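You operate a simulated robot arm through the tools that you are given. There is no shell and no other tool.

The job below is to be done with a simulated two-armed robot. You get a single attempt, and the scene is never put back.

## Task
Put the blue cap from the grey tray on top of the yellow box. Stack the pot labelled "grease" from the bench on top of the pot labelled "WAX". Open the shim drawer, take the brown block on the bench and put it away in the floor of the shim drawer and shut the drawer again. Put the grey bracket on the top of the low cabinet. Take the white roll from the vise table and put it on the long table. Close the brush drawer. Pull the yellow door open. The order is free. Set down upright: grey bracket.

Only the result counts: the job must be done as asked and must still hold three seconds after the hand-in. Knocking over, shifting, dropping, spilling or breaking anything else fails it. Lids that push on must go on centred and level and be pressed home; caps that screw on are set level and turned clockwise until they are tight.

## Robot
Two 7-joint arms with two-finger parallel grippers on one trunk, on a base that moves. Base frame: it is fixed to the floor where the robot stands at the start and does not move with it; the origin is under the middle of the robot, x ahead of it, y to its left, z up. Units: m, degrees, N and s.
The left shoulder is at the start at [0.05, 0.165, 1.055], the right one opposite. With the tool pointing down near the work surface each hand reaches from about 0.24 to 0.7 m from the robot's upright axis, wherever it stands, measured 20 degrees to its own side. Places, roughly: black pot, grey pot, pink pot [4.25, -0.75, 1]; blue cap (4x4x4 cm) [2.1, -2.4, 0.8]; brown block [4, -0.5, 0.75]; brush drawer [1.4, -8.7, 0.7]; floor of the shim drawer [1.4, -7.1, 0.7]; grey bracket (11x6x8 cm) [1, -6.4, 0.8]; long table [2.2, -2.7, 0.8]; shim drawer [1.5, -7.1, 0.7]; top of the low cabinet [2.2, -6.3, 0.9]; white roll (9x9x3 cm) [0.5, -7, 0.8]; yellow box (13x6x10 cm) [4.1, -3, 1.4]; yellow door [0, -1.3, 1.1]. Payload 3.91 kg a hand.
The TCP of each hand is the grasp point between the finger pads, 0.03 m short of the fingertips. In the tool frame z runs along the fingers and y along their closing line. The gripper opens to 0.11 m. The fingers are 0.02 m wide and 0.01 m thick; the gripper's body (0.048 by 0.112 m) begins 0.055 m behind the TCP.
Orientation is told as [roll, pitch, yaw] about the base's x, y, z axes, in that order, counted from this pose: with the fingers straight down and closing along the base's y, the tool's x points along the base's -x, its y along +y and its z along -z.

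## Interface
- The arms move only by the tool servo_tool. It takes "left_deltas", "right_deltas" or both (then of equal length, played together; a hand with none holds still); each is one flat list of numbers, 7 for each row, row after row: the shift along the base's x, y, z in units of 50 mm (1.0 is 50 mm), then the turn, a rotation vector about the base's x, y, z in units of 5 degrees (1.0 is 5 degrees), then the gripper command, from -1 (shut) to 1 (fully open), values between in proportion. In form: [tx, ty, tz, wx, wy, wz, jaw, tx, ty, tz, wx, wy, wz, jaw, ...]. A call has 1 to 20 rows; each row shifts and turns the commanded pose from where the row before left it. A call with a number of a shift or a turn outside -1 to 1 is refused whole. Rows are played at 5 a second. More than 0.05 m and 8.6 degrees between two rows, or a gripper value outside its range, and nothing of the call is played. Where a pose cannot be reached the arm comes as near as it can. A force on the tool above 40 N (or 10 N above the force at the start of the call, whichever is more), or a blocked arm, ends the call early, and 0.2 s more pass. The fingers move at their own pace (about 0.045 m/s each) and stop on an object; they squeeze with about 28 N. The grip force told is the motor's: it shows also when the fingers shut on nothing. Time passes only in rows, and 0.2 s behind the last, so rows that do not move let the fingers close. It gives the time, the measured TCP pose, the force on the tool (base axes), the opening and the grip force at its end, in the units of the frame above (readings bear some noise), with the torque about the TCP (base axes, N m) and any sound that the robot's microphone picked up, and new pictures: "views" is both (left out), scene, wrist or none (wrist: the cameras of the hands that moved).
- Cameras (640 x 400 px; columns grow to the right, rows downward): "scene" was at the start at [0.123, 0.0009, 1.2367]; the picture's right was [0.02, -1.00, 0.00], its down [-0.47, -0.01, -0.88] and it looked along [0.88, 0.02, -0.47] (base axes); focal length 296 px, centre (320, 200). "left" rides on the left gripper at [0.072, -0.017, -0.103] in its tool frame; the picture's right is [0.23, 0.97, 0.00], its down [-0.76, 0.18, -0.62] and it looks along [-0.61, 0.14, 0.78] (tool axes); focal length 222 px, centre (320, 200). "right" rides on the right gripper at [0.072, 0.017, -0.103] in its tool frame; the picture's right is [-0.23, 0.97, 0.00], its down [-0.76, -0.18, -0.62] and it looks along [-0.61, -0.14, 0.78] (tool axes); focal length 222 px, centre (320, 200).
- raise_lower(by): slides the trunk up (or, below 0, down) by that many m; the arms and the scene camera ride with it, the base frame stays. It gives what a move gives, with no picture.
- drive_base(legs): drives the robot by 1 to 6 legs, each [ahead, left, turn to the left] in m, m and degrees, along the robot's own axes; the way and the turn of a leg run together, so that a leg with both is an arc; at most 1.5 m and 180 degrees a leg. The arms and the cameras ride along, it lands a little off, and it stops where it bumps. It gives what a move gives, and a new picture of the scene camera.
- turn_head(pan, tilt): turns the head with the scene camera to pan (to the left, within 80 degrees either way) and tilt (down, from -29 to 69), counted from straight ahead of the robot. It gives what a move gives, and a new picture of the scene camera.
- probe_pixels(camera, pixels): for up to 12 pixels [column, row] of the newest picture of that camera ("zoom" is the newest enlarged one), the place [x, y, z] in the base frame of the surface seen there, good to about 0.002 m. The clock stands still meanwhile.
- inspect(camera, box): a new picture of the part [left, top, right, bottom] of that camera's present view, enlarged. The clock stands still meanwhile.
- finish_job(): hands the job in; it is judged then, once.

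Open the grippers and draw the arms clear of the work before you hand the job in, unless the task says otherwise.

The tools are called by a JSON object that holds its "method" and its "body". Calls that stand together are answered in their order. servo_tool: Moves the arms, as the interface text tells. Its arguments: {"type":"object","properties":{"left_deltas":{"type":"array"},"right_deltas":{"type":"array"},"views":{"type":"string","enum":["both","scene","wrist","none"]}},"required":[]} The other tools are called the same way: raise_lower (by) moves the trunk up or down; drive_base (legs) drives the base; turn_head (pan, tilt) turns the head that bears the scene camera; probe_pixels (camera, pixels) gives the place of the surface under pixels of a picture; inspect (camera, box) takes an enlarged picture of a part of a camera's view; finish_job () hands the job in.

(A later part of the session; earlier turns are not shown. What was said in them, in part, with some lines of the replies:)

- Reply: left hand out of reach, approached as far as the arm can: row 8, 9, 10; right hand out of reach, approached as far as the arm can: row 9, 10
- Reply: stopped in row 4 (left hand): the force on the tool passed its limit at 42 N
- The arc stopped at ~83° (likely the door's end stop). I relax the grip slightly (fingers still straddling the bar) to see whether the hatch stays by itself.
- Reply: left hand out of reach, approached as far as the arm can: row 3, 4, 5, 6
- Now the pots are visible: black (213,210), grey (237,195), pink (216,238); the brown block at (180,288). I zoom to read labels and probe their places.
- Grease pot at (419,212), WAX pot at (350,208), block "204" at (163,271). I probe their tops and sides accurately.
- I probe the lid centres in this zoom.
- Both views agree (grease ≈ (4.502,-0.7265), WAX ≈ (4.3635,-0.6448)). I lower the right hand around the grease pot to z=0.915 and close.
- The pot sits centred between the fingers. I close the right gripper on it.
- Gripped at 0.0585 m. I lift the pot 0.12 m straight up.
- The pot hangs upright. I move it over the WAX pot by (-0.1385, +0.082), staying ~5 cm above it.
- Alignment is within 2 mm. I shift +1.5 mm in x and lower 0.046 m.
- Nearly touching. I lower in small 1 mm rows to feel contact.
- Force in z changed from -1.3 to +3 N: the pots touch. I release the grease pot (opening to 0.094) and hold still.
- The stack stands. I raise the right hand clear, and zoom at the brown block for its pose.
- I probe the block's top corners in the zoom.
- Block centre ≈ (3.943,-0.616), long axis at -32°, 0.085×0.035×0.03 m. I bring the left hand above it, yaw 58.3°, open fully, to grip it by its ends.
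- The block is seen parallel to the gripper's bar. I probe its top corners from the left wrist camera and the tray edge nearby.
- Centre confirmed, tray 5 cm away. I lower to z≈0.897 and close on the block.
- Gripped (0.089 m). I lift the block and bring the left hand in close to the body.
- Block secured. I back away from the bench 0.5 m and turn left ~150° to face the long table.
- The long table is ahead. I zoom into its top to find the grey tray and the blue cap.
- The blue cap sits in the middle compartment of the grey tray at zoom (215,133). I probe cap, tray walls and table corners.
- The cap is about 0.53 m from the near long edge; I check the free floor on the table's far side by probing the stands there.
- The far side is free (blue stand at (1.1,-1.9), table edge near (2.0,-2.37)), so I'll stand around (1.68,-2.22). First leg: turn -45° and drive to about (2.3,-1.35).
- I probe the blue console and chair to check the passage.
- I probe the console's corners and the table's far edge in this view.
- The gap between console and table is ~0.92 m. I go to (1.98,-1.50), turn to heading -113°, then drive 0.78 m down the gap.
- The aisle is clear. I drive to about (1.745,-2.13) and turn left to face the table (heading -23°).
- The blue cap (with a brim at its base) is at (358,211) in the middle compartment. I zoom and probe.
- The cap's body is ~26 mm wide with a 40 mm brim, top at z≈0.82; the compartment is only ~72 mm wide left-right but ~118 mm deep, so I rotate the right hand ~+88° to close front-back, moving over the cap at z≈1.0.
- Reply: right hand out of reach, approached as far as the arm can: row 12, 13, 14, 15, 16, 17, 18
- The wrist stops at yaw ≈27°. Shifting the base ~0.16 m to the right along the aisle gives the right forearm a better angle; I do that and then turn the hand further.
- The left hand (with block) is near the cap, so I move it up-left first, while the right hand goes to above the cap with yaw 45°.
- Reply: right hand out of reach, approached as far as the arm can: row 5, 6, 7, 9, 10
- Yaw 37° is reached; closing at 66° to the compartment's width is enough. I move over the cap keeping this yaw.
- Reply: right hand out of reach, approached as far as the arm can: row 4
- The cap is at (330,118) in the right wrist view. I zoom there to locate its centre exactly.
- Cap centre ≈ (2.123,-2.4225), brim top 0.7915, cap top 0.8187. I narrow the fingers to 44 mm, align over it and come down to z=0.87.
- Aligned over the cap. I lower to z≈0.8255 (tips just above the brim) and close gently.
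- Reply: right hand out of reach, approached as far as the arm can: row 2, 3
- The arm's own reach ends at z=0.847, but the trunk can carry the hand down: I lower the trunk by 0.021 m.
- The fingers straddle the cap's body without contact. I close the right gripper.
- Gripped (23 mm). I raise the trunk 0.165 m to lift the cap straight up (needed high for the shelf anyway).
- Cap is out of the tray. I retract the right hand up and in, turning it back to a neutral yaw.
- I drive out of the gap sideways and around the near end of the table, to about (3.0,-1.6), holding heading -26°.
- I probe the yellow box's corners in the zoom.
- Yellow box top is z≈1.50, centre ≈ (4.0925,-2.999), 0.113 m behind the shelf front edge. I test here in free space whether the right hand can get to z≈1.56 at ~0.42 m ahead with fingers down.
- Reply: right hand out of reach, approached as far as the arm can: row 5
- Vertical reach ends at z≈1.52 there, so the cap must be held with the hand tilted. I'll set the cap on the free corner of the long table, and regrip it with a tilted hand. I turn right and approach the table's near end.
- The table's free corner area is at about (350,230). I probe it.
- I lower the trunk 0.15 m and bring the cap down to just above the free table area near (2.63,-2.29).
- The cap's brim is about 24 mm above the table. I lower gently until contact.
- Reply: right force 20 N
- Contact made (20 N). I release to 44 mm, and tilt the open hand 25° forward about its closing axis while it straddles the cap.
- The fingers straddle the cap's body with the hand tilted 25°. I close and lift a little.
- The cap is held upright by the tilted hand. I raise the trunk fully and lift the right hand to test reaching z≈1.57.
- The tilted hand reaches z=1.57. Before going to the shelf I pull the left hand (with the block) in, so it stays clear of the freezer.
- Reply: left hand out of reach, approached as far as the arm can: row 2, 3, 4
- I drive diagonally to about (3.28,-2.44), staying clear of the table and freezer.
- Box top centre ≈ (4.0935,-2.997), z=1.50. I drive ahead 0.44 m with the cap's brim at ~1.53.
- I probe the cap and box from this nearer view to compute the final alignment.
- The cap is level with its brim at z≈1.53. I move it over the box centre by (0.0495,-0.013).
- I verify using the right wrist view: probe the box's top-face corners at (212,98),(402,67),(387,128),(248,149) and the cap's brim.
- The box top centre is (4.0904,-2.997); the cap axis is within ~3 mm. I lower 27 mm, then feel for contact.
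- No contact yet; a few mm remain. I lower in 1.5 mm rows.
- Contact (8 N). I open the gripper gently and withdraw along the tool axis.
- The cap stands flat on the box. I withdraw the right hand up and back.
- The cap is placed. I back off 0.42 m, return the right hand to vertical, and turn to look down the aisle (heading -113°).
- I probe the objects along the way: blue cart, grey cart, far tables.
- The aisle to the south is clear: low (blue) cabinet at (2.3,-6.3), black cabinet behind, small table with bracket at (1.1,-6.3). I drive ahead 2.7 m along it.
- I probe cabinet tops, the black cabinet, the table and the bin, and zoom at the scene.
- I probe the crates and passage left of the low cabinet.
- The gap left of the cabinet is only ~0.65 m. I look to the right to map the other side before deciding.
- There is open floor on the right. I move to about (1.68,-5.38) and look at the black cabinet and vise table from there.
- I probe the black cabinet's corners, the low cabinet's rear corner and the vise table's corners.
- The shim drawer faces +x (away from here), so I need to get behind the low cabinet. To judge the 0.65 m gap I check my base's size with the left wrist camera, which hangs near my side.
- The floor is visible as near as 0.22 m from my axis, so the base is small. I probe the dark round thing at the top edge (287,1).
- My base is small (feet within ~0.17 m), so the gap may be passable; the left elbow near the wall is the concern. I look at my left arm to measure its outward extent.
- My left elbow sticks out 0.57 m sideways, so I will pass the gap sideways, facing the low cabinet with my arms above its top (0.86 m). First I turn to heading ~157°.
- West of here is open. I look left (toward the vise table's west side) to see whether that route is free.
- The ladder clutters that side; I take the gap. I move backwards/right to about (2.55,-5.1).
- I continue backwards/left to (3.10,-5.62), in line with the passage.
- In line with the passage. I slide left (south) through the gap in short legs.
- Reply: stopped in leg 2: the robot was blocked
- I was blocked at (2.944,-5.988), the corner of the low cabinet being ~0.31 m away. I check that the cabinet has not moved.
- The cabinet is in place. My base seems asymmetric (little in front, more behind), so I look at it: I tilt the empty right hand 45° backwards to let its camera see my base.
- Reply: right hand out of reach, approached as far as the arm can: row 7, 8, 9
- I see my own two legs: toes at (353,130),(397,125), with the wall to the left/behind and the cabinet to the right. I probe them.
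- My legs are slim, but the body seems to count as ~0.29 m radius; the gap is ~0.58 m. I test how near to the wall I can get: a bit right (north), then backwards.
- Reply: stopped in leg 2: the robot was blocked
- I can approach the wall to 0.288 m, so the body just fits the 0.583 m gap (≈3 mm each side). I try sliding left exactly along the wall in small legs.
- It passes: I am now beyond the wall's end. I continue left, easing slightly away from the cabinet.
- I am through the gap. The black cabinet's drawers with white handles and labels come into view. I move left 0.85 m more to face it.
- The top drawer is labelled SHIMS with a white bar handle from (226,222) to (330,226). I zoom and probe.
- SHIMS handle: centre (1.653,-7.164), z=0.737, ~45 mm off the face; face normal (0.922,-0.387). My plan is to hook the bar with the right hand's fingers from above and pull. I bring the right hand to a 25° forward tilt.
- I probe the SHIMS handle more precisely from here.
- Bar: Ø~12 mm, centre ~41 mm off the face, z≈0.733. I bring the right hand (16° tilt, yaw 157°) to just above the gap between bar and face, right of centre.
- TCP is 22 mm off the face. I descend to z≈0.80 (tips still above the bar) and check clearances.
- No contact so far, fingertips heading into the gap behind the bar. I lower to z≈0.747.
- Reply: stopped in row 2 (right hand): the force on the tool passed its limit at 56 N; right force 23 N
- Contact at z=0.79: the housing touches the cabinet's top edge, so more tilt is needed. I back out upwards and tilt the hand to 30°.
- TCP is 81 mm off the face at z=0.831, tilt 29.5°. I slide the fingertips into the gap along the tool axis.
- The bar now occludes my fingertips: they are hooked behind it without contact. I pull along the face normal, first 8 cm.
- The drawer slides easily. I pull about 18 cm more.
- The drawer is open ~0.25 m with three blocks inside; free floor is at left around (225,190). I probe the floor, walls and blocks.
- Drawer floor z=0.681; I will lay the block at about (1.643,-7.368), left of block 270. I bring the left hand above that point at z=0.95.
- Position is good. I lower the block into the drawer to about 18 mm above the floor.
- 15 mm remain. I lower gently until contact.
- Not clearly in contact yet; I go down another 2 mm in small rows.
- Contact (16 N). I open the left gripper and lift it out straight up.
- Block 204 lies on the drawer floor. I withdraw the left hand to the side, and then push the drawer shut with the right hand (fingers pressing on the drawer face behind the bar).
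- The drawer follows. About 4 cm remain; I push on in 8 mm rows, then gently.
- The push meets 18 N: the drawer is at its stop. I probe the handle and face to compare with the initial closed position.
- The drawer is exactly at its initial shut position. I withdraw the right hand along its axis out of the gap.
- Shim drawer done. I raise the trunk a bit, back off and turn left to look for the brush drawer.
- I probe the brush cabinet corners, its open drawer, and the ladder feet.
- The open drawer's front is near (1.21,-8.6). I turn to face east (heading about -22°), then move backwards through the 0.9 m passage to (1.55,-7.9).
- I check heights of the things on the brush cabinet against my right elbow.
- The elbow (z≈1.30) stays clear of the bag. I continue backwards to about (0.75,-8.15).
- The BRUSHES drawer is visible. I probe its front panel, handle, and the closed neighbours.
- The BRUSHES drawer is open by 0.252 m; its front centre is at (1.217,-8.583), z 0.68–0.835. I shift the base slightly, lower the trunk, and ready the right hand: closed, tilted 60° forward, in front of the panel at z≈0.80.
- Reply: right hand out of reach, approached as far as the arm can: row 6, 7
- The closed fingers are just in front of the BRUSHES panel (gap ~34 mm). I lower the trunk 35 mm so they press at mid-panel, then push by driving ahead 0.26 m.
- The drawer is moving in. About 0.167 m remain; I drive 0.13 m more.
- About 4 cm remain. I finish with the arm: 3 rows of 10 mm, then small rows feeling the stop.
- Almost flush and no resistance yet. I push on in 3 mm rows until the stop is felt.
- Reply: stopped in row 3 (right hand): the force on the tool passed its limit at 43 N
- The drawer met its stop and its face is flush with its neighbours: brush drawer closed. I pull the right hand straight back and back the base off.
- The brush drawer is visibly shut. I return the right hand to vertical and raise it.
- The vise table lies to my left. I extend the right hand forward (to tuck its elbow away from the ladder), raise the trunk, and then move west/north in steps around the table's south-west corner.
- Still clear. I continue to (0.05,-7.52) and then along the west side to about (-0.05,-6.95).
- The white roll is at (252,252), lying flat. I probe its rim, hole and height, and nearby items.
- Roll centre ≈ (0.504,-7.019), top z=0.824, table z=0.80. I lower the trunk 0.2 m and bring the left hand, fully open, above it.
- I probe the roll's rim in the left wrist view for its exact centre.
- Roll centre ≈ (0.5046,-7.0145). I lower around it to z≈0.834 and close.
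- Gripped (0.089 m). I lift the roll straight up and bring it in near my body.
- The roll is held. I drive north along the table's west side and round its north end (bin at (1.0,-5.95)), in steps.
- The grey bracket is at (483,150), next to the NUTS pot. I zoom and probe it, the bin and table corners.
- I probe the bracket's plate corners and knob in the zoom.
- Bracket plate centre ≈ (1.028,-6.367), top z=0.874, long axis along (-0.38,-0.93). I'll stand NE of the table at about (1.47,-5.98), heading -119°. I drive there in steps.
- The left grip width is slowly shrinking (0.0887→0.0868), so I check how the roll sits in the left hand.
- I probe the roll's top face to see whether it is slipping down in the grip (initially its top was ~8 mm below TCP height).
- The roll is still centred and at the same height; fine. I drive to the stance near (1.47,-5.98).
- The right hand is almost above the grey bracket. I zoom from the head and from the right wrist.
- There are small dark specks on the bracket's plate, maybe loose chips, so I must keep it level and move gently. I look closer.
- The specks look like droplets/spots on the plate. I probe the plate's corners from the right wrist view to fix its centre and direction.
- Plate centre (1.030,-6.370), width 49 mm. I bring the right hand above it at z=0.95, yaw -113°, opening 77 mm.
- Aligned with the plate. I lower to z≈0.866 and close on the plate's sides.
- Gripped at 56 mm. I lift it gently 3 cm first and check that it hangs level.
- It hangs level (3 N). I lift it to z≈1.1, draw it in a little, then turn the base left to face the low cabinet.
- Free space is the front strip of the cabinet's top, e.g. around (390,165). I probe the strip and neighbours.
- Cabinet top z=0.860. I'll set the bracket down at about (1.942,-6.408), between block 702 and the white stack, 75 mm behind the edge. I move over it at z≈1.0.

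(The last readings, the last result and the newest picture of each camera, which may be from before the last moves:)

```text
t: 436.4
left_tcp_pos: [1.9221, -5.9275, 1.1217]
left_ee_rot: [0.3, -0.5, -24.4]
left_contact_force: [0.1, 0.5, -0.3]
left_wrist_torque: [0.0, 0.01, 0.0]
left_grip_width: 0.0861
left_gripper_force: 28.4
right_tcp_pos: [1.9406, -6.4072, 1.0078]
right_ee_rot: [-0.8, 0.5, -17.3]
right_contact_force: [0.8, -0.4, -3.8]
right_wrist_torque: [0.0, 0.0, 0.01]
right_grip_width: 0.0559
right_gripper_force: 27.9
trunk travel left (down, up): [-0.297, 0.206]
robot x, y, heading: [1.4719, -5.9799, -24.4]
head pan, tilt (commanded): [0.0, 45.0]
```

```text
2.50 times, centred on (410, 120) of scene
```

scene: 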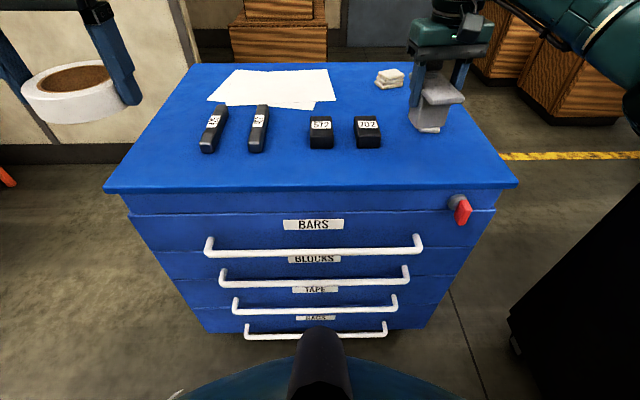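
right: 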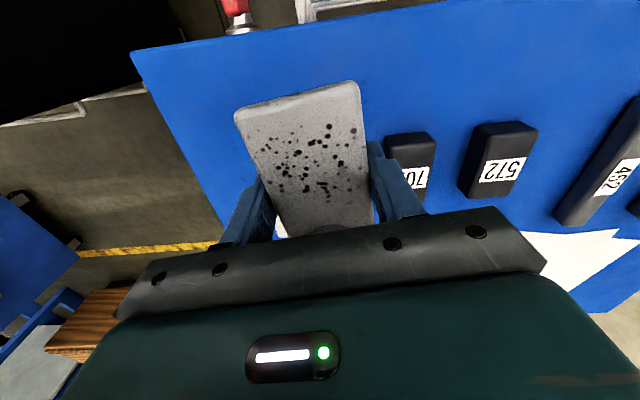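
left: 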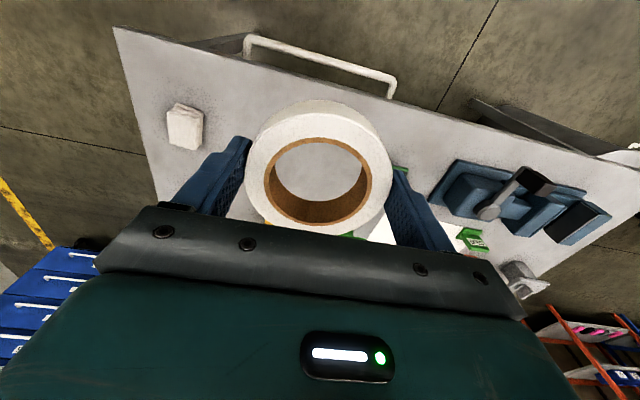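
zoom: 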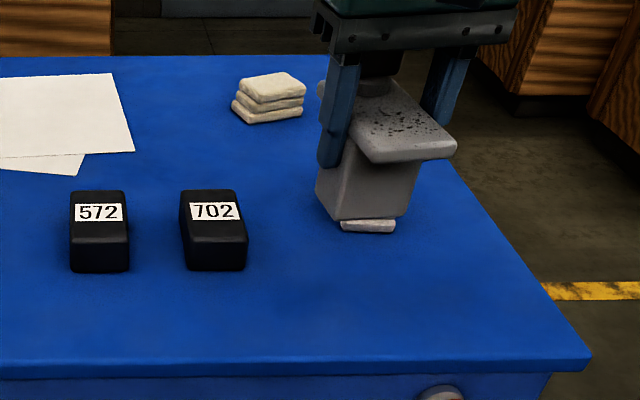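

The place is clear. I lower the bracket toward the top, slowing near the end.

{"method": "servo_tool", "body": {"right_deltas": [0, 0, -0.3, 0, 0, 0, -1, 0, 0, -0.3, 0, 0, 0, -1, 0, 0, -0.3, 0, 0, 0, -1, 0, 0, -0.3, 0, 0, 0, -1, 0, 0, -0.2, 0, 0, 0, -1, 0, 0, -0.1, 0, 0, 0, -1, 0, 0, 0, 0, 0, 0, -1]}}

{"method": "inspect", "body": {"camera": "scene", "box": [340, 80, 500, 200]}}

```text
t: 438.0
left_tcp_pos: [1.9213, -5.9277, 1.1211]
left_ee_rot: [0.2, -0.5, -24.4]
left_contact_force: [-0.1, -1.1, -1.0]
left_wrist_torque: [-0.02, -0.01, 0.02]
left_grip_width: 0.0859
left_gripper_force: 27.6
right_tcp_pos: [1.9419, -6.4059, 0.9324]
right_ee_rot: [-0.8, 0.4, -17.3]
right_contact_force: [-0.8, -0.4, -2.6]
right_wrist_torque: [0.0, 0.04, 0.0]
right_grip_width: 0.0561
right_gripper_force: 28.2
trunk travel left (down, up): [-0.297, 0.206]
robot x, y, heading: [1.4727, -5.9759, -24.4]
head pan, tilt (commanded): [0.0, 45.0]
```

scene: 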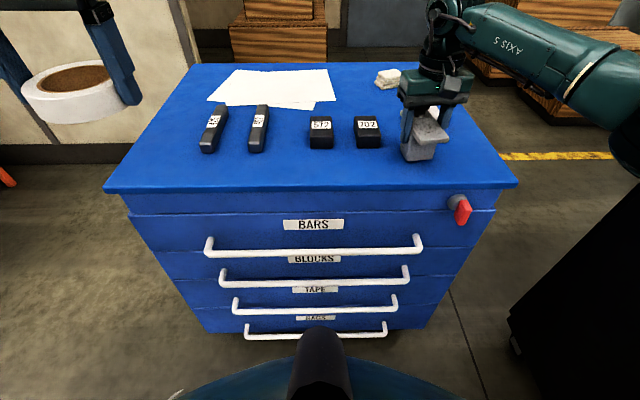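
right: 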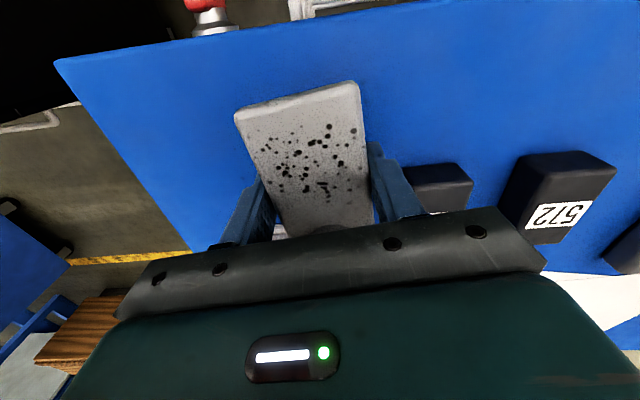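

```text
3.33 times, centred on (420, 140) of scene
```

zoom: 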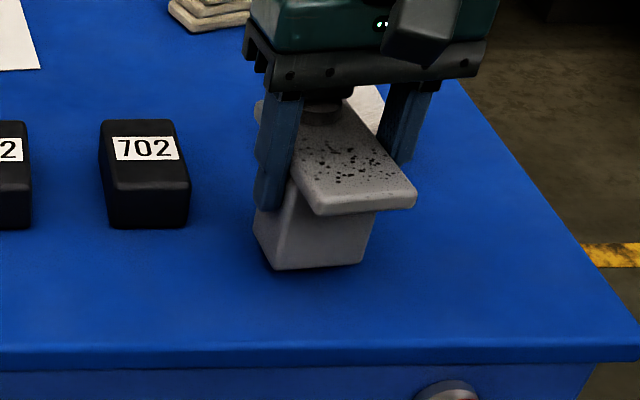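

About 6 mm remain. I lower in 1.5 mm rows until contact.

{"method": "servo_tool", "body": {"right_deltas": [0, 0, -0.04, 0, 0, 0, -1, 0, 0, -0.03, 0, 0, 0, -1, 0, 0, -0.03, 0, 0, 0, -1, 0, 0, -0.02, 0, 0, 0, -1, 0, 0, 0, 0, 0, 0, -1], "views": "none"}}

```text
t: 439.2
left_tcp_pos: [1.9209, -5.9266, 1.1214]
left_ee_rot: [0.2, -0.5, -24.3]
left_contact_force: [-0.2, 0.7, -0.7]
left_wrist_torque: [0.03, 0.0, -0.01]
left_grip_width: 0.0855
left_gripper_force: 27.7
right_tcp_pos: [1.9418, -6.4069, 0.9267]
right_ee_rot: [-0.8, 0.4, -17.3]
right_contact_force: [0.0, 0.5, -3.5]
right_wrist_torque: [0.03, 0.0, -0.02]
right_grip_width: 0.0558
right_gripper_force: 28.3
trunk travel left (down, up): [-0.297, 0.206]
robot x, y, heading: [1.4715, -5.9753, -24.7]
head pan, tilt (commanded): [0.0, 45.0]
```

No contact yet (still -3.5 N weight). I go on lowering in 1 mm rows.

{"method": "servo_tool", "body": {"right_deltas": [0, 0, -0.02, 0, 0, 0, -1, 0, 0, -0.02, 0, 0, 0, -1, 0, 0, 0, 0, 0, 0, -1], "views": "none"}}

```text
t: 440.0
left_tcp_pos: [1.9225, -5.9273, 1.1223]
left_ee_rot: [0.3, -0.5, -24.4]
left_contact_force: [-0.6, 0.8, -0.6]
left_wrist_torque: [0.01, 0.05, -0.02]
left_grip_width: 0.0857
left_gripper_force: 28.0
right_tcp_pos: [1.9404, -6.4074, 0.9261]
right_ee_rot: [-0.8, 0.4, -17.4]
right_contact_force: [0.7, -1.3, 2.3]
right_wrist_torque: [0.06, 0.01, 0.0]
right_grip_width: 0.0557
right_gripper_force: 28.1
trunk travel left (down, up): [-0.297, 0.206]
robot x, y, heading: [1.4729, -5.9785, -24.2]
head pan, tilt (commanded): [0.0, 45.0]
```

The bracket rests on the top now (+2.3 N). I open the gripper gently and then lift straight up.

{"method": "servo_tool", "body": {"right_deltas": [0, 0, 0, 0, 0, 0, 0.2, 0, 0, 0, 0, 0, 0, 0.4, 0, 0, 0, 0, 0, 0, 0.5, 0, 0, 0, 0, 0, 0, 0.5, 0, 0, 0.2, 0, 0, 0, 0.5, 0, 0, 0.5, 0, 0, 0, 0.5, 0, 0, 0.8, 0, 0, 0, 0.5, 0, 0, 0.9, 0, 0, 0, 0.5, 0, 0, 0.9, 0, 0, 0, 0.5]}}

{"method": "inspect", "body": {"camera": "scene", "box": [340, 80, 500, 200]}}

```text
t: 442.0
left_tcp_pos: [1.9217, -5.9262, 1.1211]
left_ee_rot: [0.2, -0.5, -24.4]
left_contact_force: [-0.2, 1.3, -0.5]
left_wrist_torque: [0.01, -0.02, 0.02]
left_grip_width: 0.0855
left_gripper_force: 28.3
right_tcp_pos: [1.9402, -6.4026, 1.0913]
right_ee_rot: [-0.7, 0.5, -17.3]
right_contact_force: [0.2, 0.5, -0.4]
right_wrist_torque: [0.02, -0.02, 0.03]
right_grip_width: 0.0827
right_gripper_force: 0.0
trunk travel left (down, up): [-0.297, 0.206]
robot x, y, heading: [1.4731, -5.9746, -24.6]
head pan, tilt (commanded): [0.0, 45.0]
```

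scene: 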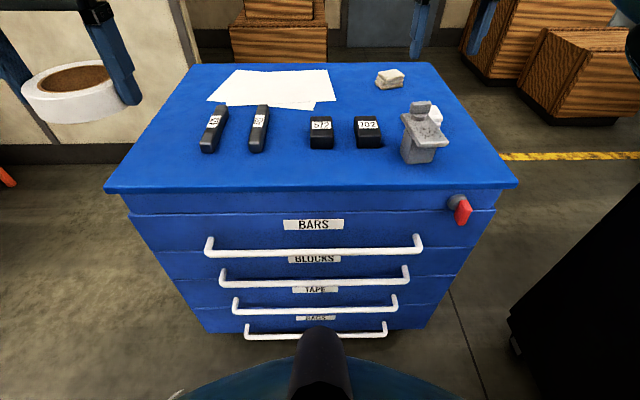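
right: 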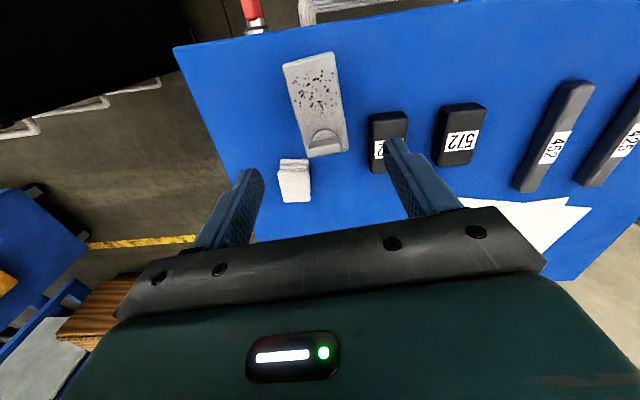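

```text
3.33 times, centred on (420, 140) of scene
```

zoom: 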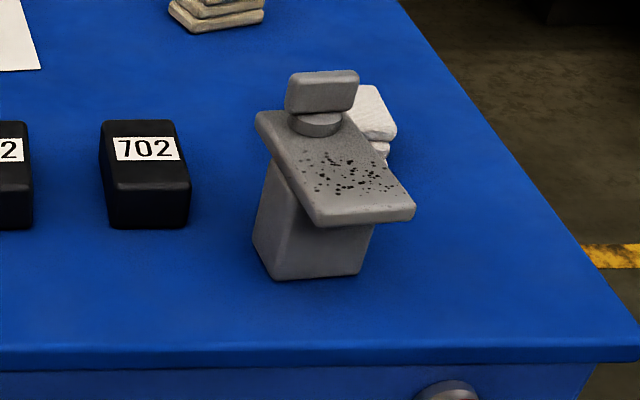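

The bracket stands upright on the low cabinet. Next the roll: I raise the trunk, draw the right hand in, move north and turn around to face west for the corridor drive to the long table.

{"method": "raise_lower", "body": {"by": 0.19}}

{"method": "servo_tool", "body": {"right_deltas": [-0.8, 0.36, 0, 0, 0, -0.3, 0, -0.8, 0.36, 0, 0, 0, -0.3, 0, -0.8, 0.36, 0, 0, 0, -0.3, 0, -0.8, 0.36, 0, 0, 0, -0.3, 0], "views": "none"}}

{"method": "drive_base", "body": {"legs": [[-0.03, 0.72, 0]]}}

{"method": "drive_base", "body": {"legs": [[0, 0, 90], [0, 0, 91]]}}

```text
t: 444.0
left_tcp_pos: [1.9224, -5.9268, 1.3113]
left_ee_rot: [0.2, -0.4, -24.5]
left_contact_force: [0.2, -0.6, -0.1]
left_wrist_torque: [0.01, 0.02, -0.02]
left_grip_width: 0.0854
left_gripper_force: 27.5
right_tcp_pos: [1.9402, -6.4032, 1.2808]
right_ee_rot: [-0.8, 0.4, -17.3]
right_contact_force: [0.0, 0.2, 0.0]
right_wrist_torque: [-0.02, 0.0, 0.01]
right_grip_width: 0.0819
right_gripper_force: 0.1
trunk travel left (down, up): [-0.487, 0.016]
robot x, y, heading: [1.4738, -5.9782, -24.5]
head pan, tilt (commanded): [0.0, 45.0]
```

```text
t: 445.0
left_tcp_pos: [1.921, -5.9256, 1.3117]
left_ee_rot: [0.1, -0.5, -24.4]
left_contact_force: [0.0, -1.3, -0.6]
left_wrist_torque: [-0.02, -0.01, 0.02]
left_grip_width: 0.0857
left_gripper_force: 28.1
right_tcp_pos: [1.7803, -6.332, 1.2829]
right_ee_rot: [-0.7, 0.3, -23.4]
right_contact_force: [0.3, 0.3, 0.0]
right_wrist_torque: [-0.01, 0.01, -0.03]
right_grip_width: 0.0546
right_gripper_force: 0.1
trunk travel left (down, up): [-0.487, 0.016]
robot x, y, heading: [1.4717, -5.9762, -24.6]
head pan, tilt (commanded): [0.0, 45.0]
```

```text
t: 452.1
left_tcp_pos: [2.2035, -5.2273, 1.3116]
left_ee_rot: [0.2, -0.5, -24.0]
left_contact_force: [-0.1, 0.2, -0.5]
left_wrist_torque: [0.01, 0.02, 0.02]
left_grip_width: 0.0851
left_gripper_force: 28.0
right_tcp_pos: [2.0648, -5.6343, 1.2808]
right_ee_rot: [-0.8, 0.4, -23.1]
right_contact_force: [0.7, 1.1, 0.1]
right_wrist_torque: [0.02, -0.02, 0.02]
right_grip_width: 0.0552
right_gripper_force: 0.0
trunk travel left (down, up): [-0.487, 0.016]
robot x, y, heading: [1.758, -5.2789, -24.4]
head pan, tilt (commanded): [0.0, 45.0]
```

scene: 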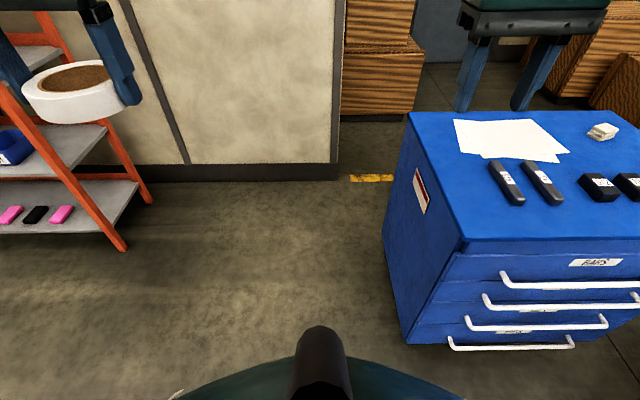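

```text
t: 460.1
left_tcp_pos: [1.3082, -5.3422, 1.3124]
left_ee_rot: [0.3, -0.5, 156.8]
left_contact_force: [0.7, 0.3, -0.6]
left_wrist_torque: [0.03, -0.04, -0.01]
left_grip_width: 0.0845
left_gripper_force: 27.8
right_tcp_pos: [1.4395, -4.9348, 1.2809]
right_ee_rot: [-0.8, 0.3, 157.8]
right_contact_force: [-0.1, 0.1, -0.4]
right_wrist_torque: [-0.01, -0.01, 0.01]
right_grip_width: 0.055
right_gripper_force: 0.0
trunk travel left (down, up): [-0.487, 0.016]
robot x, y, heading: [1.7561, -5.2846, 156.8]
head pan, tilt (commanded): [0.0, 45.0]
```

scene: 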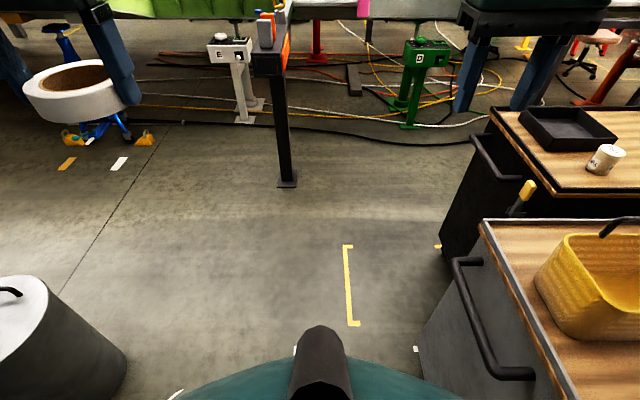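

The left grip width is now 0.0845 m, so I check the roll in the hand again.

{"method": "inspect", "body": {"camera": "left", "box": [120, 60, 520, 310]}}

{"method": "probe_pixels", "body": {"camera": "zoom", "pixels": [[215, 190], [425, 190], [320, 105], [320, 282], [240, 130], [400, 250], [400, 130], [235, 250]]}}

```text
1.60 times, centred on (320, 185) of left
```

zoom: 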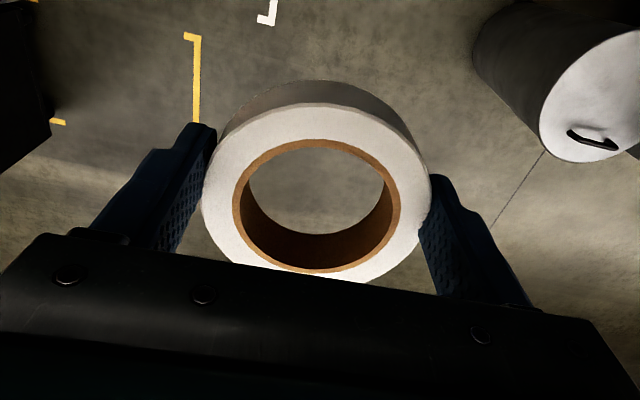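

```text
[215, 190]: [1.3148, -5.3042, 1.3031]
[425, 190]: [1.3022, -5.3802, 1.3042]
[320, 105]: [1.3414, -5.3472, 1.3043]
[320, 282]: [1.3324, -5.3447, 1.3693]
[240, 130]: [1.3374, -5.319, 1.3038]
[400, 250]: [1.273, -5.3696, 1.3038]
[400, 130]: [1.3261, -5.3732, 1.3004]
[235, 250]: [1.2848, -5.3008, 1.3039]
```

The roll is still centred within 3 mm. Before driving over the cart I check the yellow bucket's height.

{"method": "probe_pixels", "body": {"camera": "scene", "pixels": [[605, 232], [630, 220], [560, 240], [600, 300], [480, 225], [545, 380]]}}

```text
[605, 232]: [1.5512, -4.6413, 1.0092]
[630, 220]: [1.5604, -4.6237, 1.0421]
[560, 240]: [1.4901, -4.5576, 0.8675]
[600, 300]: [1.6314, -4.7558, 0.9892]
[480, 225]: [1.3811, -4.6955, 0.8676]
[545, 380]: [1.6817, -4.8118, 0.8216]
```

The bucket tops at ~1.05 m, my fingertips are at 1.25 m. I drive to (2.41,-4.95) and then along the corridor to about (3.1,-2.85).

{"method": "drive_base", "body": {"legs": [[-0.469, -0.566, 0], [0.095, -1.1, 0], [0.095, -1.1, 0]]}}

{"method": "turn_head", "body": {"pan": 0, "tilt": 45}}

```text
t: 484.3
left_tcp_pos: [2.5861, -2.9596, 1.3113]
left_ee_rot: [0.1, -0.5, 160.0]
left_contact_force: [-0.6, 0.6, -0.2]
left_wrist_torque: [0.01, -0.02, 0.02]
left_grip_width: 0.084
left_gripper_force: 28.2
right_tcp_pos: [2.6963, -2.5455, 1.2809]
right_ee_rot: [-0.9, 0.4, 161.0]
right_contact_force: [-0.1, 0.2, -0.3]
right_wrist_torque: [-0.03, 0.0, 0.01]
right_grip_width: 0.055
right_gripper_force: 0.0
trunk travel left (down, up): [-0.487, 0.016]
robot x, y, heading: [3.0301, -2.875, 159.8]
head pan, tilt (commanded): [0.0, 45.0]
```

scene: 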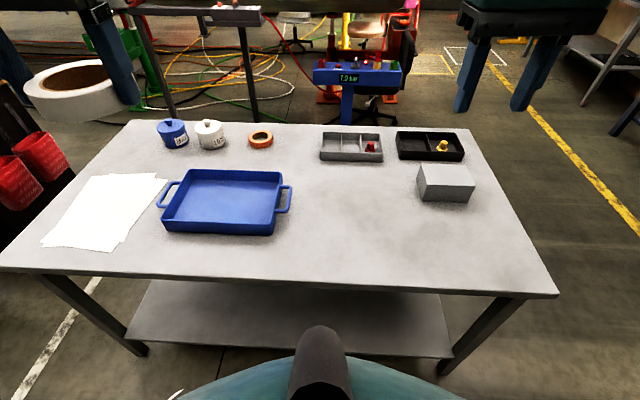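

```text
t: 484.9
left_tcp_pos: [2.5872, -2.959, 1.3127]
left_ee_rot: [0.2, -0.6, 159.9]
left_contact_force: [0.7, -0.2, -1.0]
left_wrist_torque: [-0.03, 0.01, 0.04]
left_grip_width: 0.084
left_gripper_force: 27.6
right_tcp_pos: [2.6968, -2.5462, 1.2816]
right_ee_rot: [-0.9, 0.4, 161.0]
right_contact_force: [0.1, -0.1, 0.4]
right_wrist_torque: [-0.01, 0.01, -0.01]
right_grip_width: 0.0549
right_gripper_force: 0.0
trunk travel left (down, up): [-0.487, 0.016]
robot x, y, heading: [3.0299, -2.8789, 159.6]
head pan, tilt (commanded): [0.0, 45.0]
```

scene: 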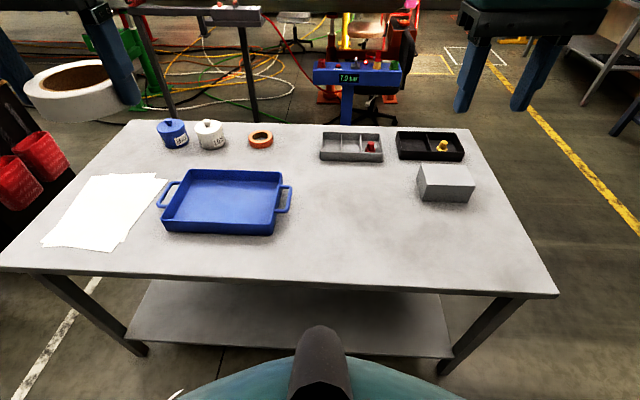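

The table's middle is free around (340,220). I probe the spot and the edge.

{"method": "probe_pixels", "body": {"camera": "scene", "pixels": [[335, 220], [330, 245], [330, 200], [320, 278], [290, 200], [275, 230], [420, 195], [360, 220]]}}

```text
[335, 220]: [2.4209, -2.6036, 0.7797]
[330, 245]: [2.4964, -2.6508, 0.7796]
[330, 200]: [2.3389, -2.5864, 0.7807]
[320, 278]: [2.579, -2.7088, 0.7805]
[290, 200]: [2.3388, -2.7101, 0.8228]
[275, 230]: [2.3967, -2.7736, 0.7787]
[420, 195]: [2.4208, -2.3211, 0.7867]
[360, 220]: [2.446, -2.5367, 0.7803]
```

I shift the base 0.2 m right and 5 cm ahead so the spot (2.48,-2.62) lies in front of the left arm, and lower the trunk.

{"method": "drive_base", "body": {"legs": [[0.05, -0.2, 0]]}}

{"method": "raise_lower", "body": {"by": -0.2}}

```text
t: 487.2
left_tcp_pos: [2.6084, -2.7556, 1.3104]
left_ee_rot: [0.1, -0.4, 160.0]
left_contact_force: [0.1, -0.4, -0.9]
left_wrist_torque: [0.0, 0.0, 0.0]
left_grip_width: 0.0838
left_gripper_force: 27.8
right_tcp_pos: [2.7194, -2.3418, 1.2818]
right_ee_rot: [-0.8, 0.4, 160.9]
right_contact_force: [0.3, -0.2, -0.8]
right_wrist_torque: [0.0, 0.02, 0.0]
right_grip_width: 0.0551
right_gripper_force: 0.0
trunk travel left (down, up): [-0.487, 0.016]
robot x, y, heading: [3.0502, -2.6712, 159.6]
head pan, tilt (commanded): [0.0, 45.0]
```

scene: 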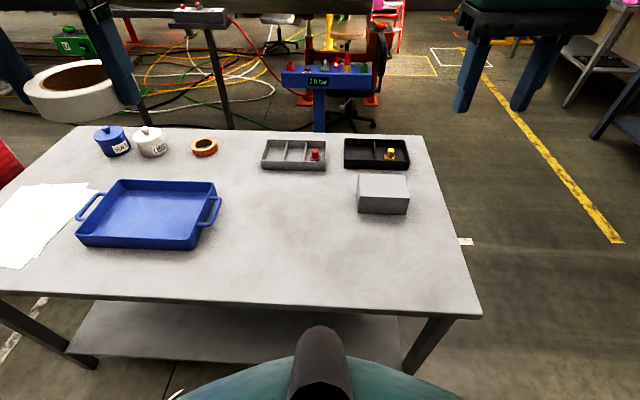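

```text
t: 489.4
left_tcp_pos: [2.6089, -2.7562, 1.1118]
left_ee_rot: [0.1, -0.5, 159.9]
left_contact_force: [0.7, 0.2, -0.8]
left_wrist_torque: [-0.01, -0.05, 0.0]
left_grip_width: 0.0837
left_gripper_force: 28.1
right_tcp_pos: [2.719, -2.3411, 1.0811]
right_ee_rot: [-0.8, 0.4, 160.9]
right_contact_force: [0.9, -0.3, 0.6]
right_wrist_torque: [-0.01, 0.02, 0.0]
right_grip_width: 0.0551
right_gripper_force: 0.1
trunk travel left (down, up): [-0.287, 0.216]
robot x, y, heading: [3.0544, -2.6718, 159.8]
head pan, tilt (commanded): [0.0, 45.0]
```

I bring the roll over (2.48,-2.62) and down to ~3 cm above the table.

{"method": "servo_tool", "body": {"left_deltas": [-0.322, 0.34, -0.68, 0, 0, 0, -1, -0.322, 0.34, -0.68, 0, 0, 0, -1, -0.322, 0.34, -0.68, 0, 0, 0, -1, -0.322, 0.34, -0.68, 0, 0, 0, -1, -0.322, 0.34, -0.68, 0, 0, 0, -1, -0.322, 0.34, -0.68, 0, 0, 0, -1, -0.322, 0.34, -0.68, 0, 0, 0, -1, -0.322, 0.34, -0.68, 0, 0, 0, -1]}}

```text
t: 491.2
left_tcp_pos: [2.4774, -2.6201, 0.8387]
left_ee_rot: [0.2, -0.5, 159.9]
left_contact_force: [0.1, -0.9, -0.8]
left_wrist_torque: [0.0, -0.02, 0.0]
left_grip_width: 0.0836
left_gripper_force: 27.9
right_tcp_pos: [2.7185, -2.3409, 1.0816]
right_ee_rot: [-0.8, 0.4, 160.9]
right_contact_force: [-0.1, -0.1, -0.5]
right_wrist_torque: [-0.01, 0.01, 0.0]
right_grip_width: 0.0552
right_gripper_force: 0.0
trunk travel left (down, up): [-0.287, 0.216]
robot x, y, heading: [3.0512, -2.6714, 159.8]
head pan, tilt (commanded): [0.0, 45.0]
```

scene: 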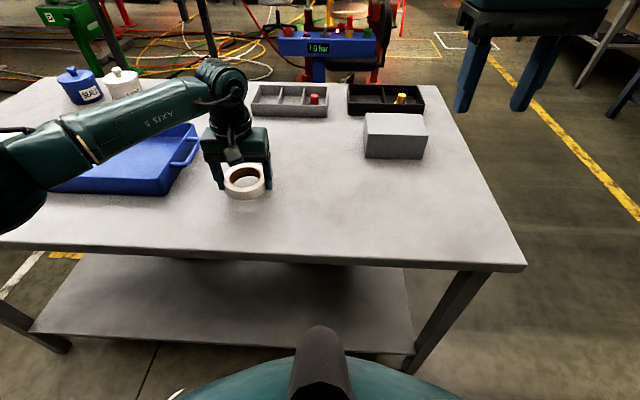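
left: 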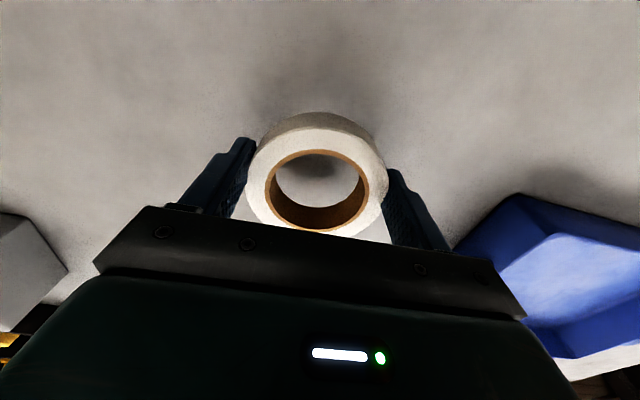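

I lower the roll gently to contact.

{"method": "servo_tool", "body": {"left_deltas": [0, 0, -0.2, 0, 0, 0, -1, 0, 0, -0.2, 0, 0, 0, -1, 0, 0, -0.06, 0, 0, 0, -1, 0, 0, -0.03, 0, 0, 0, -1, 0, 0, -0.03, 0, 0, 0, -1, 0, 0, 0, 0, 0, 0, -1], "views": "wrist"}}

```text
t: 492.6
left_tcp_pos: [2.4791, -2.6207, 0.8127]
left_ee_rot: [0.2, -0.5, 159.9]
left_contact_force: [0.2, -0.1, -1.1]
left_wrist_torque: [-0.01, -0.03, 0.0]
left_grip_width: 0.084
left_gripper_force: 27.9
right_tcp_pos: [2.7183, -2.3415, 1.0812]
right_ee_rot: [-0.8, 0.3, 160.9]
right_contact_force: [-0.2, -0.1, 0.4]
right_wrist_torque: [0.02, 0.0, 0.01]
right_grip_width: 0.0549
right_gripper_force: 0.0
trunk travel left (down, up): [-0.287, 0.216]
robot x, y, heading: [3.0562, -2.6731, 159.5]
head pan, tilt (commanded): [0.0, 45.0]
```

left: 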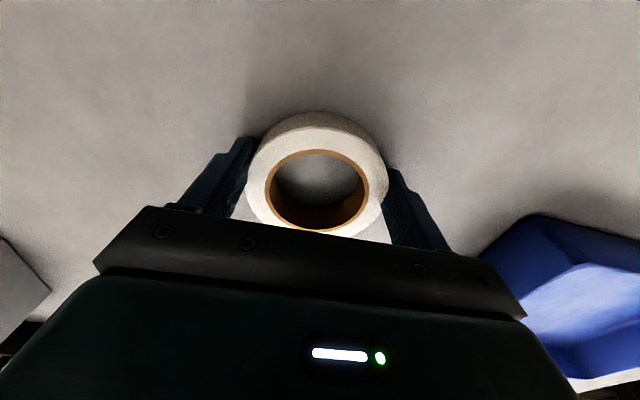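

No contact yet; I go down another 2–3 mm in small rows.

{"method": "servo_tool", "body": {"left_deltas": [0, 0, -0.025, 0, 0, 0, -1, 0, 0, -0.025, 0, 0, 0, -1, 0, 0, 0, 0, 0, 0, -1], "views": "none"}}

```text
t: 493.4
left_tcp_pos: [2.4794, -2.6207, 0.8115]
left_ee_rot: [0.3, -0.6, 159.9]
left_contact_force: [-1.2, -0.1, 6.0]
left_wrist_torque: [0.21, -0.09, 0.09]
left_grip_width: 0.0836
left_gripper_force: 28.1
right_tcp_pos: [2.72, -2.342, 1.0823]
right_ee_rot: [-0.8, 0.4, 160.9]
right_contact_force: [0.2, 0.5, -0.4]
right_wrist_torque: [0.0, 0.03, 0.02]
right_grip_width: 0.0549
right_gripper_force: 0.0
trunk travel left (down, up): [-0.287, 0.216]
robot x, y, heading: [3.0515, -2.6719, 159.5]
head pan, tilt (commanded): [0.0, 45.0]
```

Contact (6 N). I open the left gripper fully and lift away.

{"method": "servo_tool", "body": {"left_deltas": [0, 0, 0.01, 0, 0, 0, 0.8, 0, 0, 0, 0, 0, 0, 1, 0, 0, 0, 0, 0, 0, 1, 0, 0, 0, 0, 0, 0, 1, 0, 0, 0.3, 0, 0, 0, 1, 0, 0, 0.7, 0, 0, 0, 1, 0, 0, 0.9, 0, 0, 0, 1, 0, 0, 0.9, 0, 0, 0, 1, 0, 0, 0.9, 0, 0, 0, 1, 0, 0, 0.9, 0, 0, 0, 1, 0.4, -0.5, 0.5, 0, 0, 0, 1, 0.4, -0.5, 0.5, 0, 0, 0, 1]}}

{"method": "inspect", "body": {"camera": "scene", "box": [120, 80, 440, 270]}}

```text
t: 496.0
left_tcp_pos: [2.5203, -2.6707, 1.0947]
left_ee_rot: [0.1, -0.5, 159.8]
left_contact_force: [0.2, 0.5, -1.0]
left_wrist_torque: [0.0, 0.05, 0.0]
left_grip_width: 0.1102
left_gripper_force: 0.0
right_tcp_pos: [2.7186, -2.3421, 1.082]
right_ee_rot: [-0.8, 0.5, 160.8]
right_contact_force: [0.3, -0.1, -0.9]
right_wrist_torque: [0.0, -0.02, 0.03]
right_grip_width: 0.0553
right_gripper_force: 0.1
trunk travel left (down, up): [-0.287, 0.216]
robot x, y, heading: [3.0538, -2.67, 159.5]
head pan, tilt (commanded): [0.0, 45.0]
```

scene: 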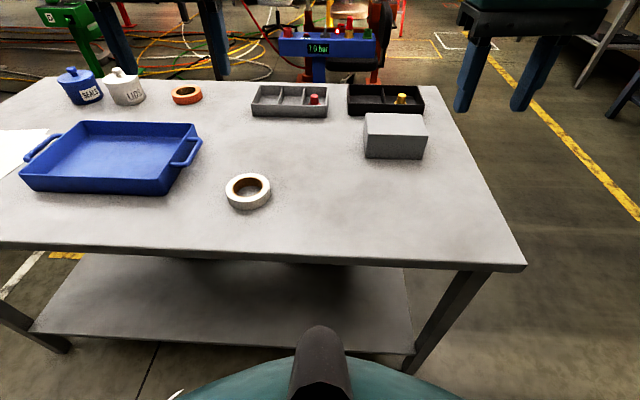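
left: 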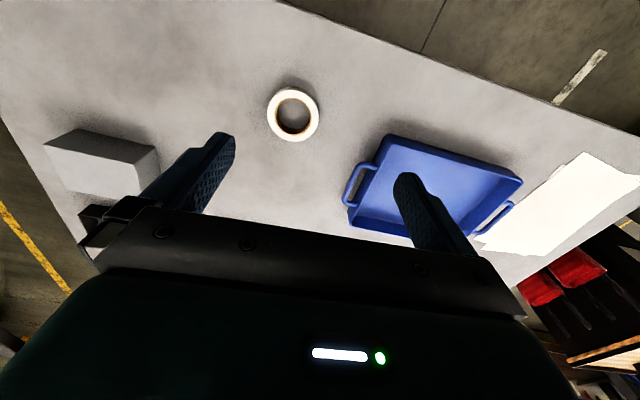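

```text
2.00 times, centred on (280, 175) of scene
```

zoom: 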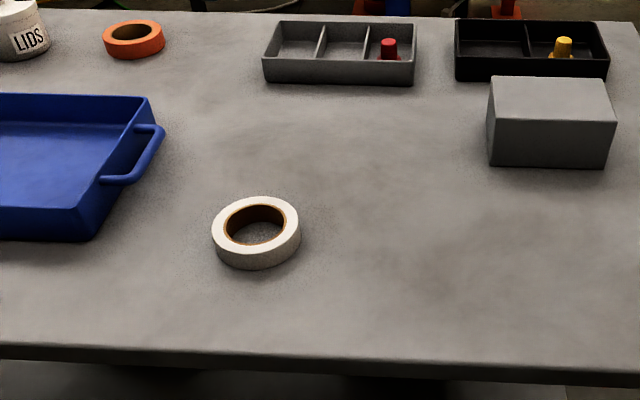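

The white roll lies flat on the long table. I back off a bit and check the yellow hatch from here.

{"method": "drive_base", "body": {"legs": [[-0.2, 0, 0]]}}

{"method": "turn_head", "body": {"pan": -5, "tilt": 8}}

{"method": "inspect", "body": {"camera": "scene", "box": [240, 120, 420, 240]}}

```text
t: 497.6
left_tcp_pos: [2.7025, -2.7402, 1.094]
left_ee_rot: [0.2, -0.5, 160.2]
left_contact_force: [-0.1, 0.0, 0.6]
left_wrist_torque: [-0.02, 0.06, -0.01]
left_grip_width: 0.11
left_gripper_force: 0.0
right_tcp_pos: [2.9009, -2.411, 1.0813]
right_ee_rot: [-0.8, 0.3, 161.3]
right_contact_force: [-0.3, 0.1, -0.3]
right_wrist_torque: [0.01, 0.0, 0.02]
right_grip_width: 0.0551
right_gripper_force: 0.0
trunk travel left (down, up): [-0.287, 0.216]
robot x, y, heading: [3.2351, -2.7401, 160.2]
head pan, tilt (commanded): [0.0, 45.0]
```

scene: 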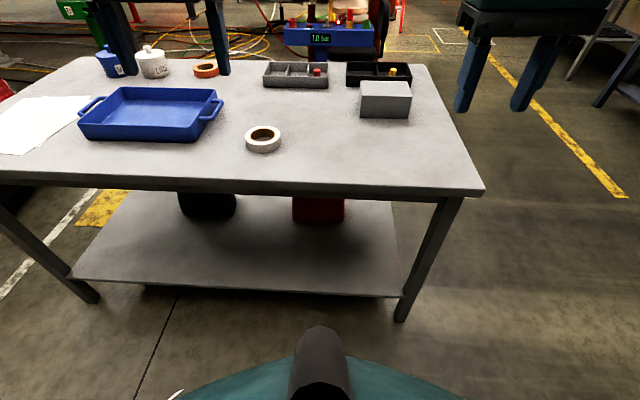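

```text
t: 498.6
left_tcp_pos: [2.7017, -2.7414, 1.0937]
left_ee_rot: [0.2, -0.5, 160.3]
left_contact_force: [-0.1, 0.5, 0.3]
left_wrist_torque: [0.01, -0.01, -0.03]
left_grip_width: 0.1097
left_gripper_force: 0.1
right_tcp_pos: [2.8987, -2.4102, 1.0812]
right_ee_rot: [-0.9, 0.4, 161.3]
right_contact_force: [-0.8, -0.4, 0.7]
right_wrist_torque: [0.0, -0.02, 0.0]
right_grip_width: 0.0549
right_gripper_force: 0.0
trunk travel left (down, up): [-0.287, 0.216]
robot x, y, heading: [3.2364, -2.7409, 160.3]
head pan, tilt (commanded): [-5.0, 8.0]
```

scene: 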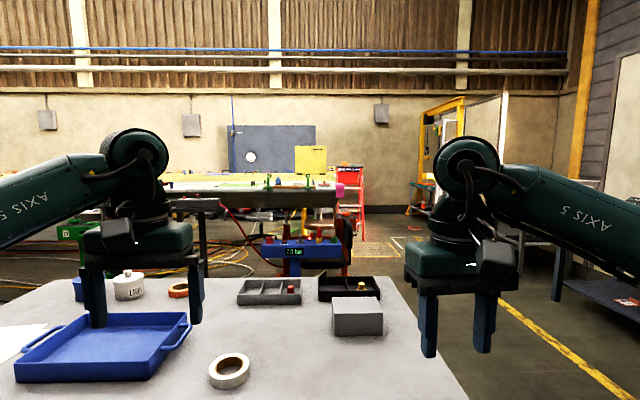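

```text
3.33 times, centred on (330, 180) of scene
```

zoom: 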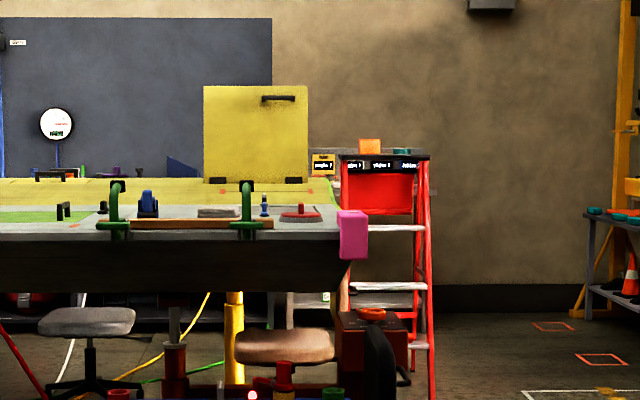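

The yellow hatch stands open. I turn to verify the pot stack and the cap on the yellow box.

{"method": "drive_base", "body": {"legs": [[0, 0, -110]]}}

{"method": "turn_head", "body": {"pan": 12, "tilt": 8}}

{"method": "inspect", "body": {"camera": "scene", "box": [240, 150, 420, 270]}}

{"method": "turn_head", "body": {"pan": -68, "tilt": 0}}

{"method": "inspect", "body": {"camera": "scene", "box": [220, 100, 420, 240]}}

```text
t: 503.6
left_tcp_pos: [3.4018, -2.2315, 1.0935]
left_ee_rot: [0.2, -0.4, 52.1]
left_contact_force: [0.4, -0.6, 0.3]
left_wrist_torque: [-0.01, 0.0, -0.02]
left_grip_width: 0.1099
left_gripper_force: 0.1
right_tcp_pos: [3.6541, -2.5219, 1.0823]
right_ee_rot: [-0.8, 0.4, 52.9]
right_contact_force: [-0.6, -0.2, -0.2]
right_wrist_torque: [-0.02, -0.04, -0.02]
right_grip_width: 0.0552
right_gripper_force: 0.0
trunk travel left (down, up): [-0.287, 0.216]
robot x, y, heading: [3.2357, -2.7398, 51.7]
head pan, tilt (commanded): [-5.0, 8.0]
```

scene: 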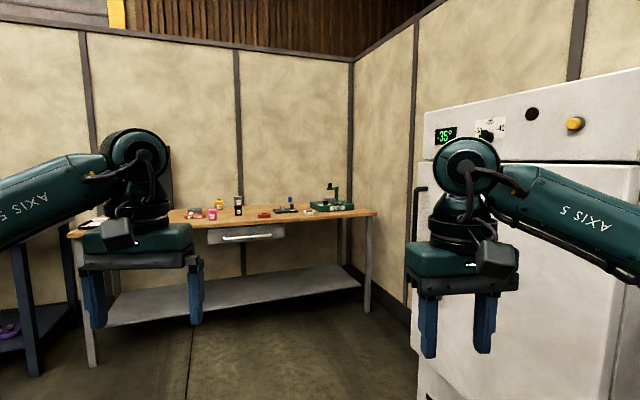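

```text
t: 504.4
left_tcp_pos: [3.4017, -2.2308, 1.0933]
left_ee_rot: [0.1, -0.5, 52.1]
left_contact_force: [0.8, 0.1, 0.7]
left_wrist_torque: [0.0, 0.04, 0.03]
left_grip_width: 0.1098
left_gripper_force: 0.1
right_tcp_pos: [3.6533, -2.521, 1.0817]
right_ee_rot: [-0.8, 0.4, 53.0]
right_contact_force: [-0.4, 0.2, 0.4]
right_wrist_torque: [-0.04, 0.03, 0.02]
right_grip_width: 0.0549
right_gripper_force: 0.0
trunk travel left (down, up): [-0.287, 0.216]
robot x, y, heading: [3.2409, -2.7345, 51.8]
head pan, tilt (commanded): [12.0, 8.0]
```

scene: 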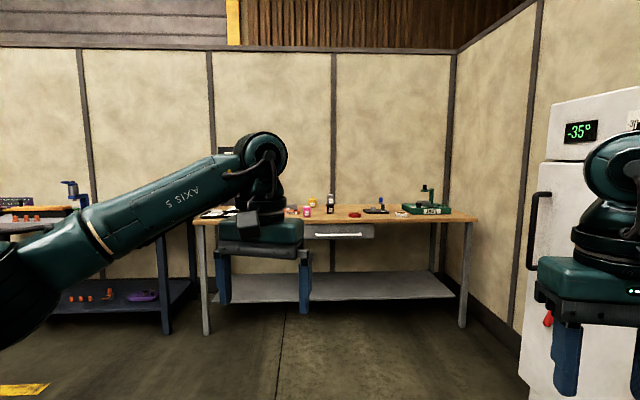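

```text
3.33 times, centred on (330, 210) of scene
```

zoom: 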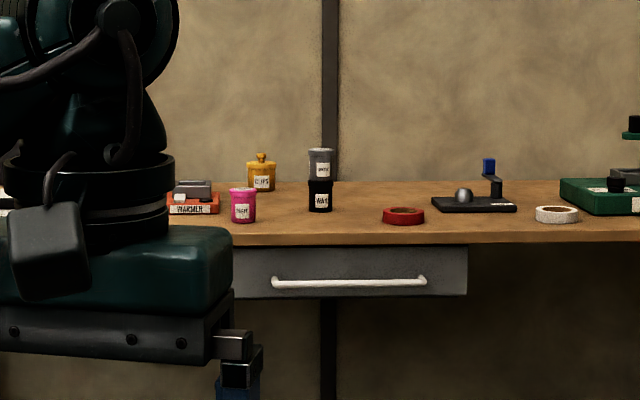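

```text
t: 505.9
left_tcp_pos: [3.4026, -2.2318, 1.094]
left_ee_rot: [0.2, -0.6, 52.0]
left_contact_force: [0.0, 0.1, -0.1]
left_wrist_torque: [-0.06, 0.04, 0.0]
left_grip_width: 0.1099
left_gripper_force: 0.0
right_tcp_pos: [3.6528, -2.5222, 1.0815]
right_ee_rot: [-0.9, 0.4, 53.0]
right_contact_force: [-0.8, 0.6, 0.4]
right_wrist_torque: [-0.01, -0.03, 0.01]
right_grip_width: 0.055
right_gripper_force: 0.0
trunk travel left (down, up): [-0.287, 0.216]
robot x, y, heading: [3.2379, -2.7399, 52.0]
head pan, tilt (commanded): [-68.0, 0.0]
```

scene: 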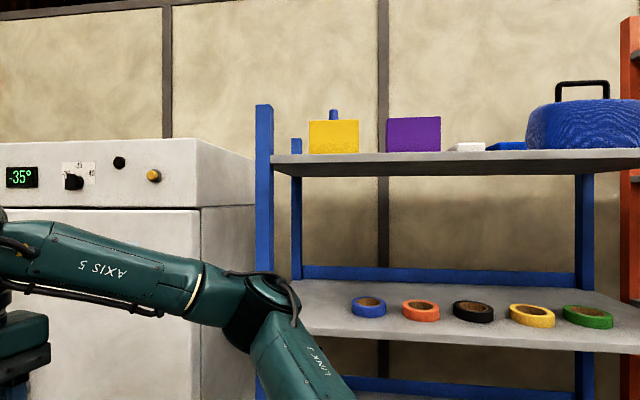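

```text
2.86 times, centred on (320, 170) of scene
```

zoom: 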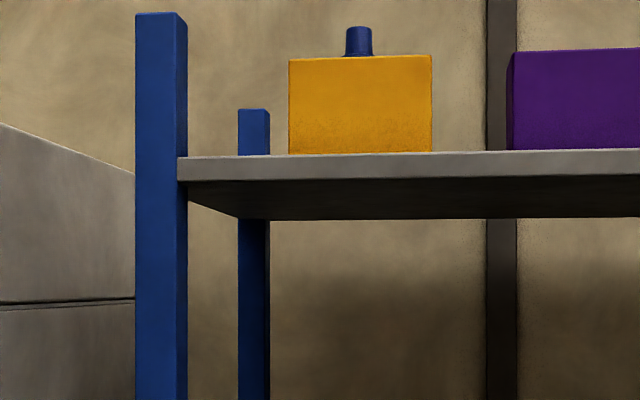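

The pot stack and the cap on the yellow box both hold. I open both grippers fully; the arms are clear of all work.

{"method": "servo_tool", "body": {"right_deltas": [0, 0, 0, 0, 0, 0, 1, 0, 0, 0, 0, 0, 0, 1, 0, 0, 0, 0, 0, 0, 1, 0, 0, 0, 0, 0, 0, 1], "left_deltas": [0, 0, 0, 0, 0, 0, 1, 0, 0, 0, 0, 0, 0, 1, 0, 0, 0, 0, 0, 0, 1, 0, 0, 0, 0, 0, 0, 1], "views": "none"}}

```text
t: 506.9
left_tcp_pos: [3.4023, -2.2306, 1.0928]
left_ee_rot: [0.1, -0.5, 51.9]
left_contact_force: [0.5, -1.0, -0.1]
left_wrist_torque: [0.01, 0.03, 0.0]
left_grip_width: 0.1098
left_gripper_force: 0.1
right_tcp_pos: [3.6534, -2.5229, 1.0824]
right_ee_rot: [-0.9, 0.3, 53.0]
right_contact_force: [0.7, 1.0, 0.2]
right_wrist_torque: [0.0, -0.02, 0.0]
right_grip_width: 0.1099
right_gripper_force: 0.1
trunk travel left (down, up): [-0.287, 0.216]
robot x, y, heading: [3.2375, -2.7418, 51.5]
head pan, tilt (commanded): [-68.0, 0.0]
```

All seven parts are done: I saw the cap, the pots and the hatch in place just now, and the drawers, bracket and roll right after handling each. Grippers are open and the arms are clear, so I hand the job in.

{"method": "finish_job", "body": {}}

```text
The job is handed in.
```

I did all seven parts and handed the job in; the judging result hasn't come back to me.

| Task | Result |
|---|---|
| Yellow door | Opened to about 83°; it stays up by itself. I checked it again at the end. |
| Grease pot | Stacked on the WAX pot, still standing at the end. |
| Blue cap | On top of the yellow box, checked again at the end. I set it down briefly on the long table to change my grip, because the shelf was too high to reach with the hand straight down. |
| Brown block (marked 204) | On the floor of the shim drawer. The drawer is shut and back at its starting position. |
| Brush drawer | Closed, flush with the drawers around it. |
| Grey bracket | Upright on the top of the low cabinet. It has dark specks on its plate that I could not identify; they stayed in place while I moved it. |
| White roll | Flat on the long table, clear of the other items. |

While driving, the base was stopped by the low cabinet's corner and by the wall beside it. I measured the cabinet afterwards and it had not moved noticeably. I saw nothing else knocked over or shifted.

I last saw the drawers, bracket and roll right after placing them and did not go back to check them. Both grippers were open and the arms clear of the work when I handed in.
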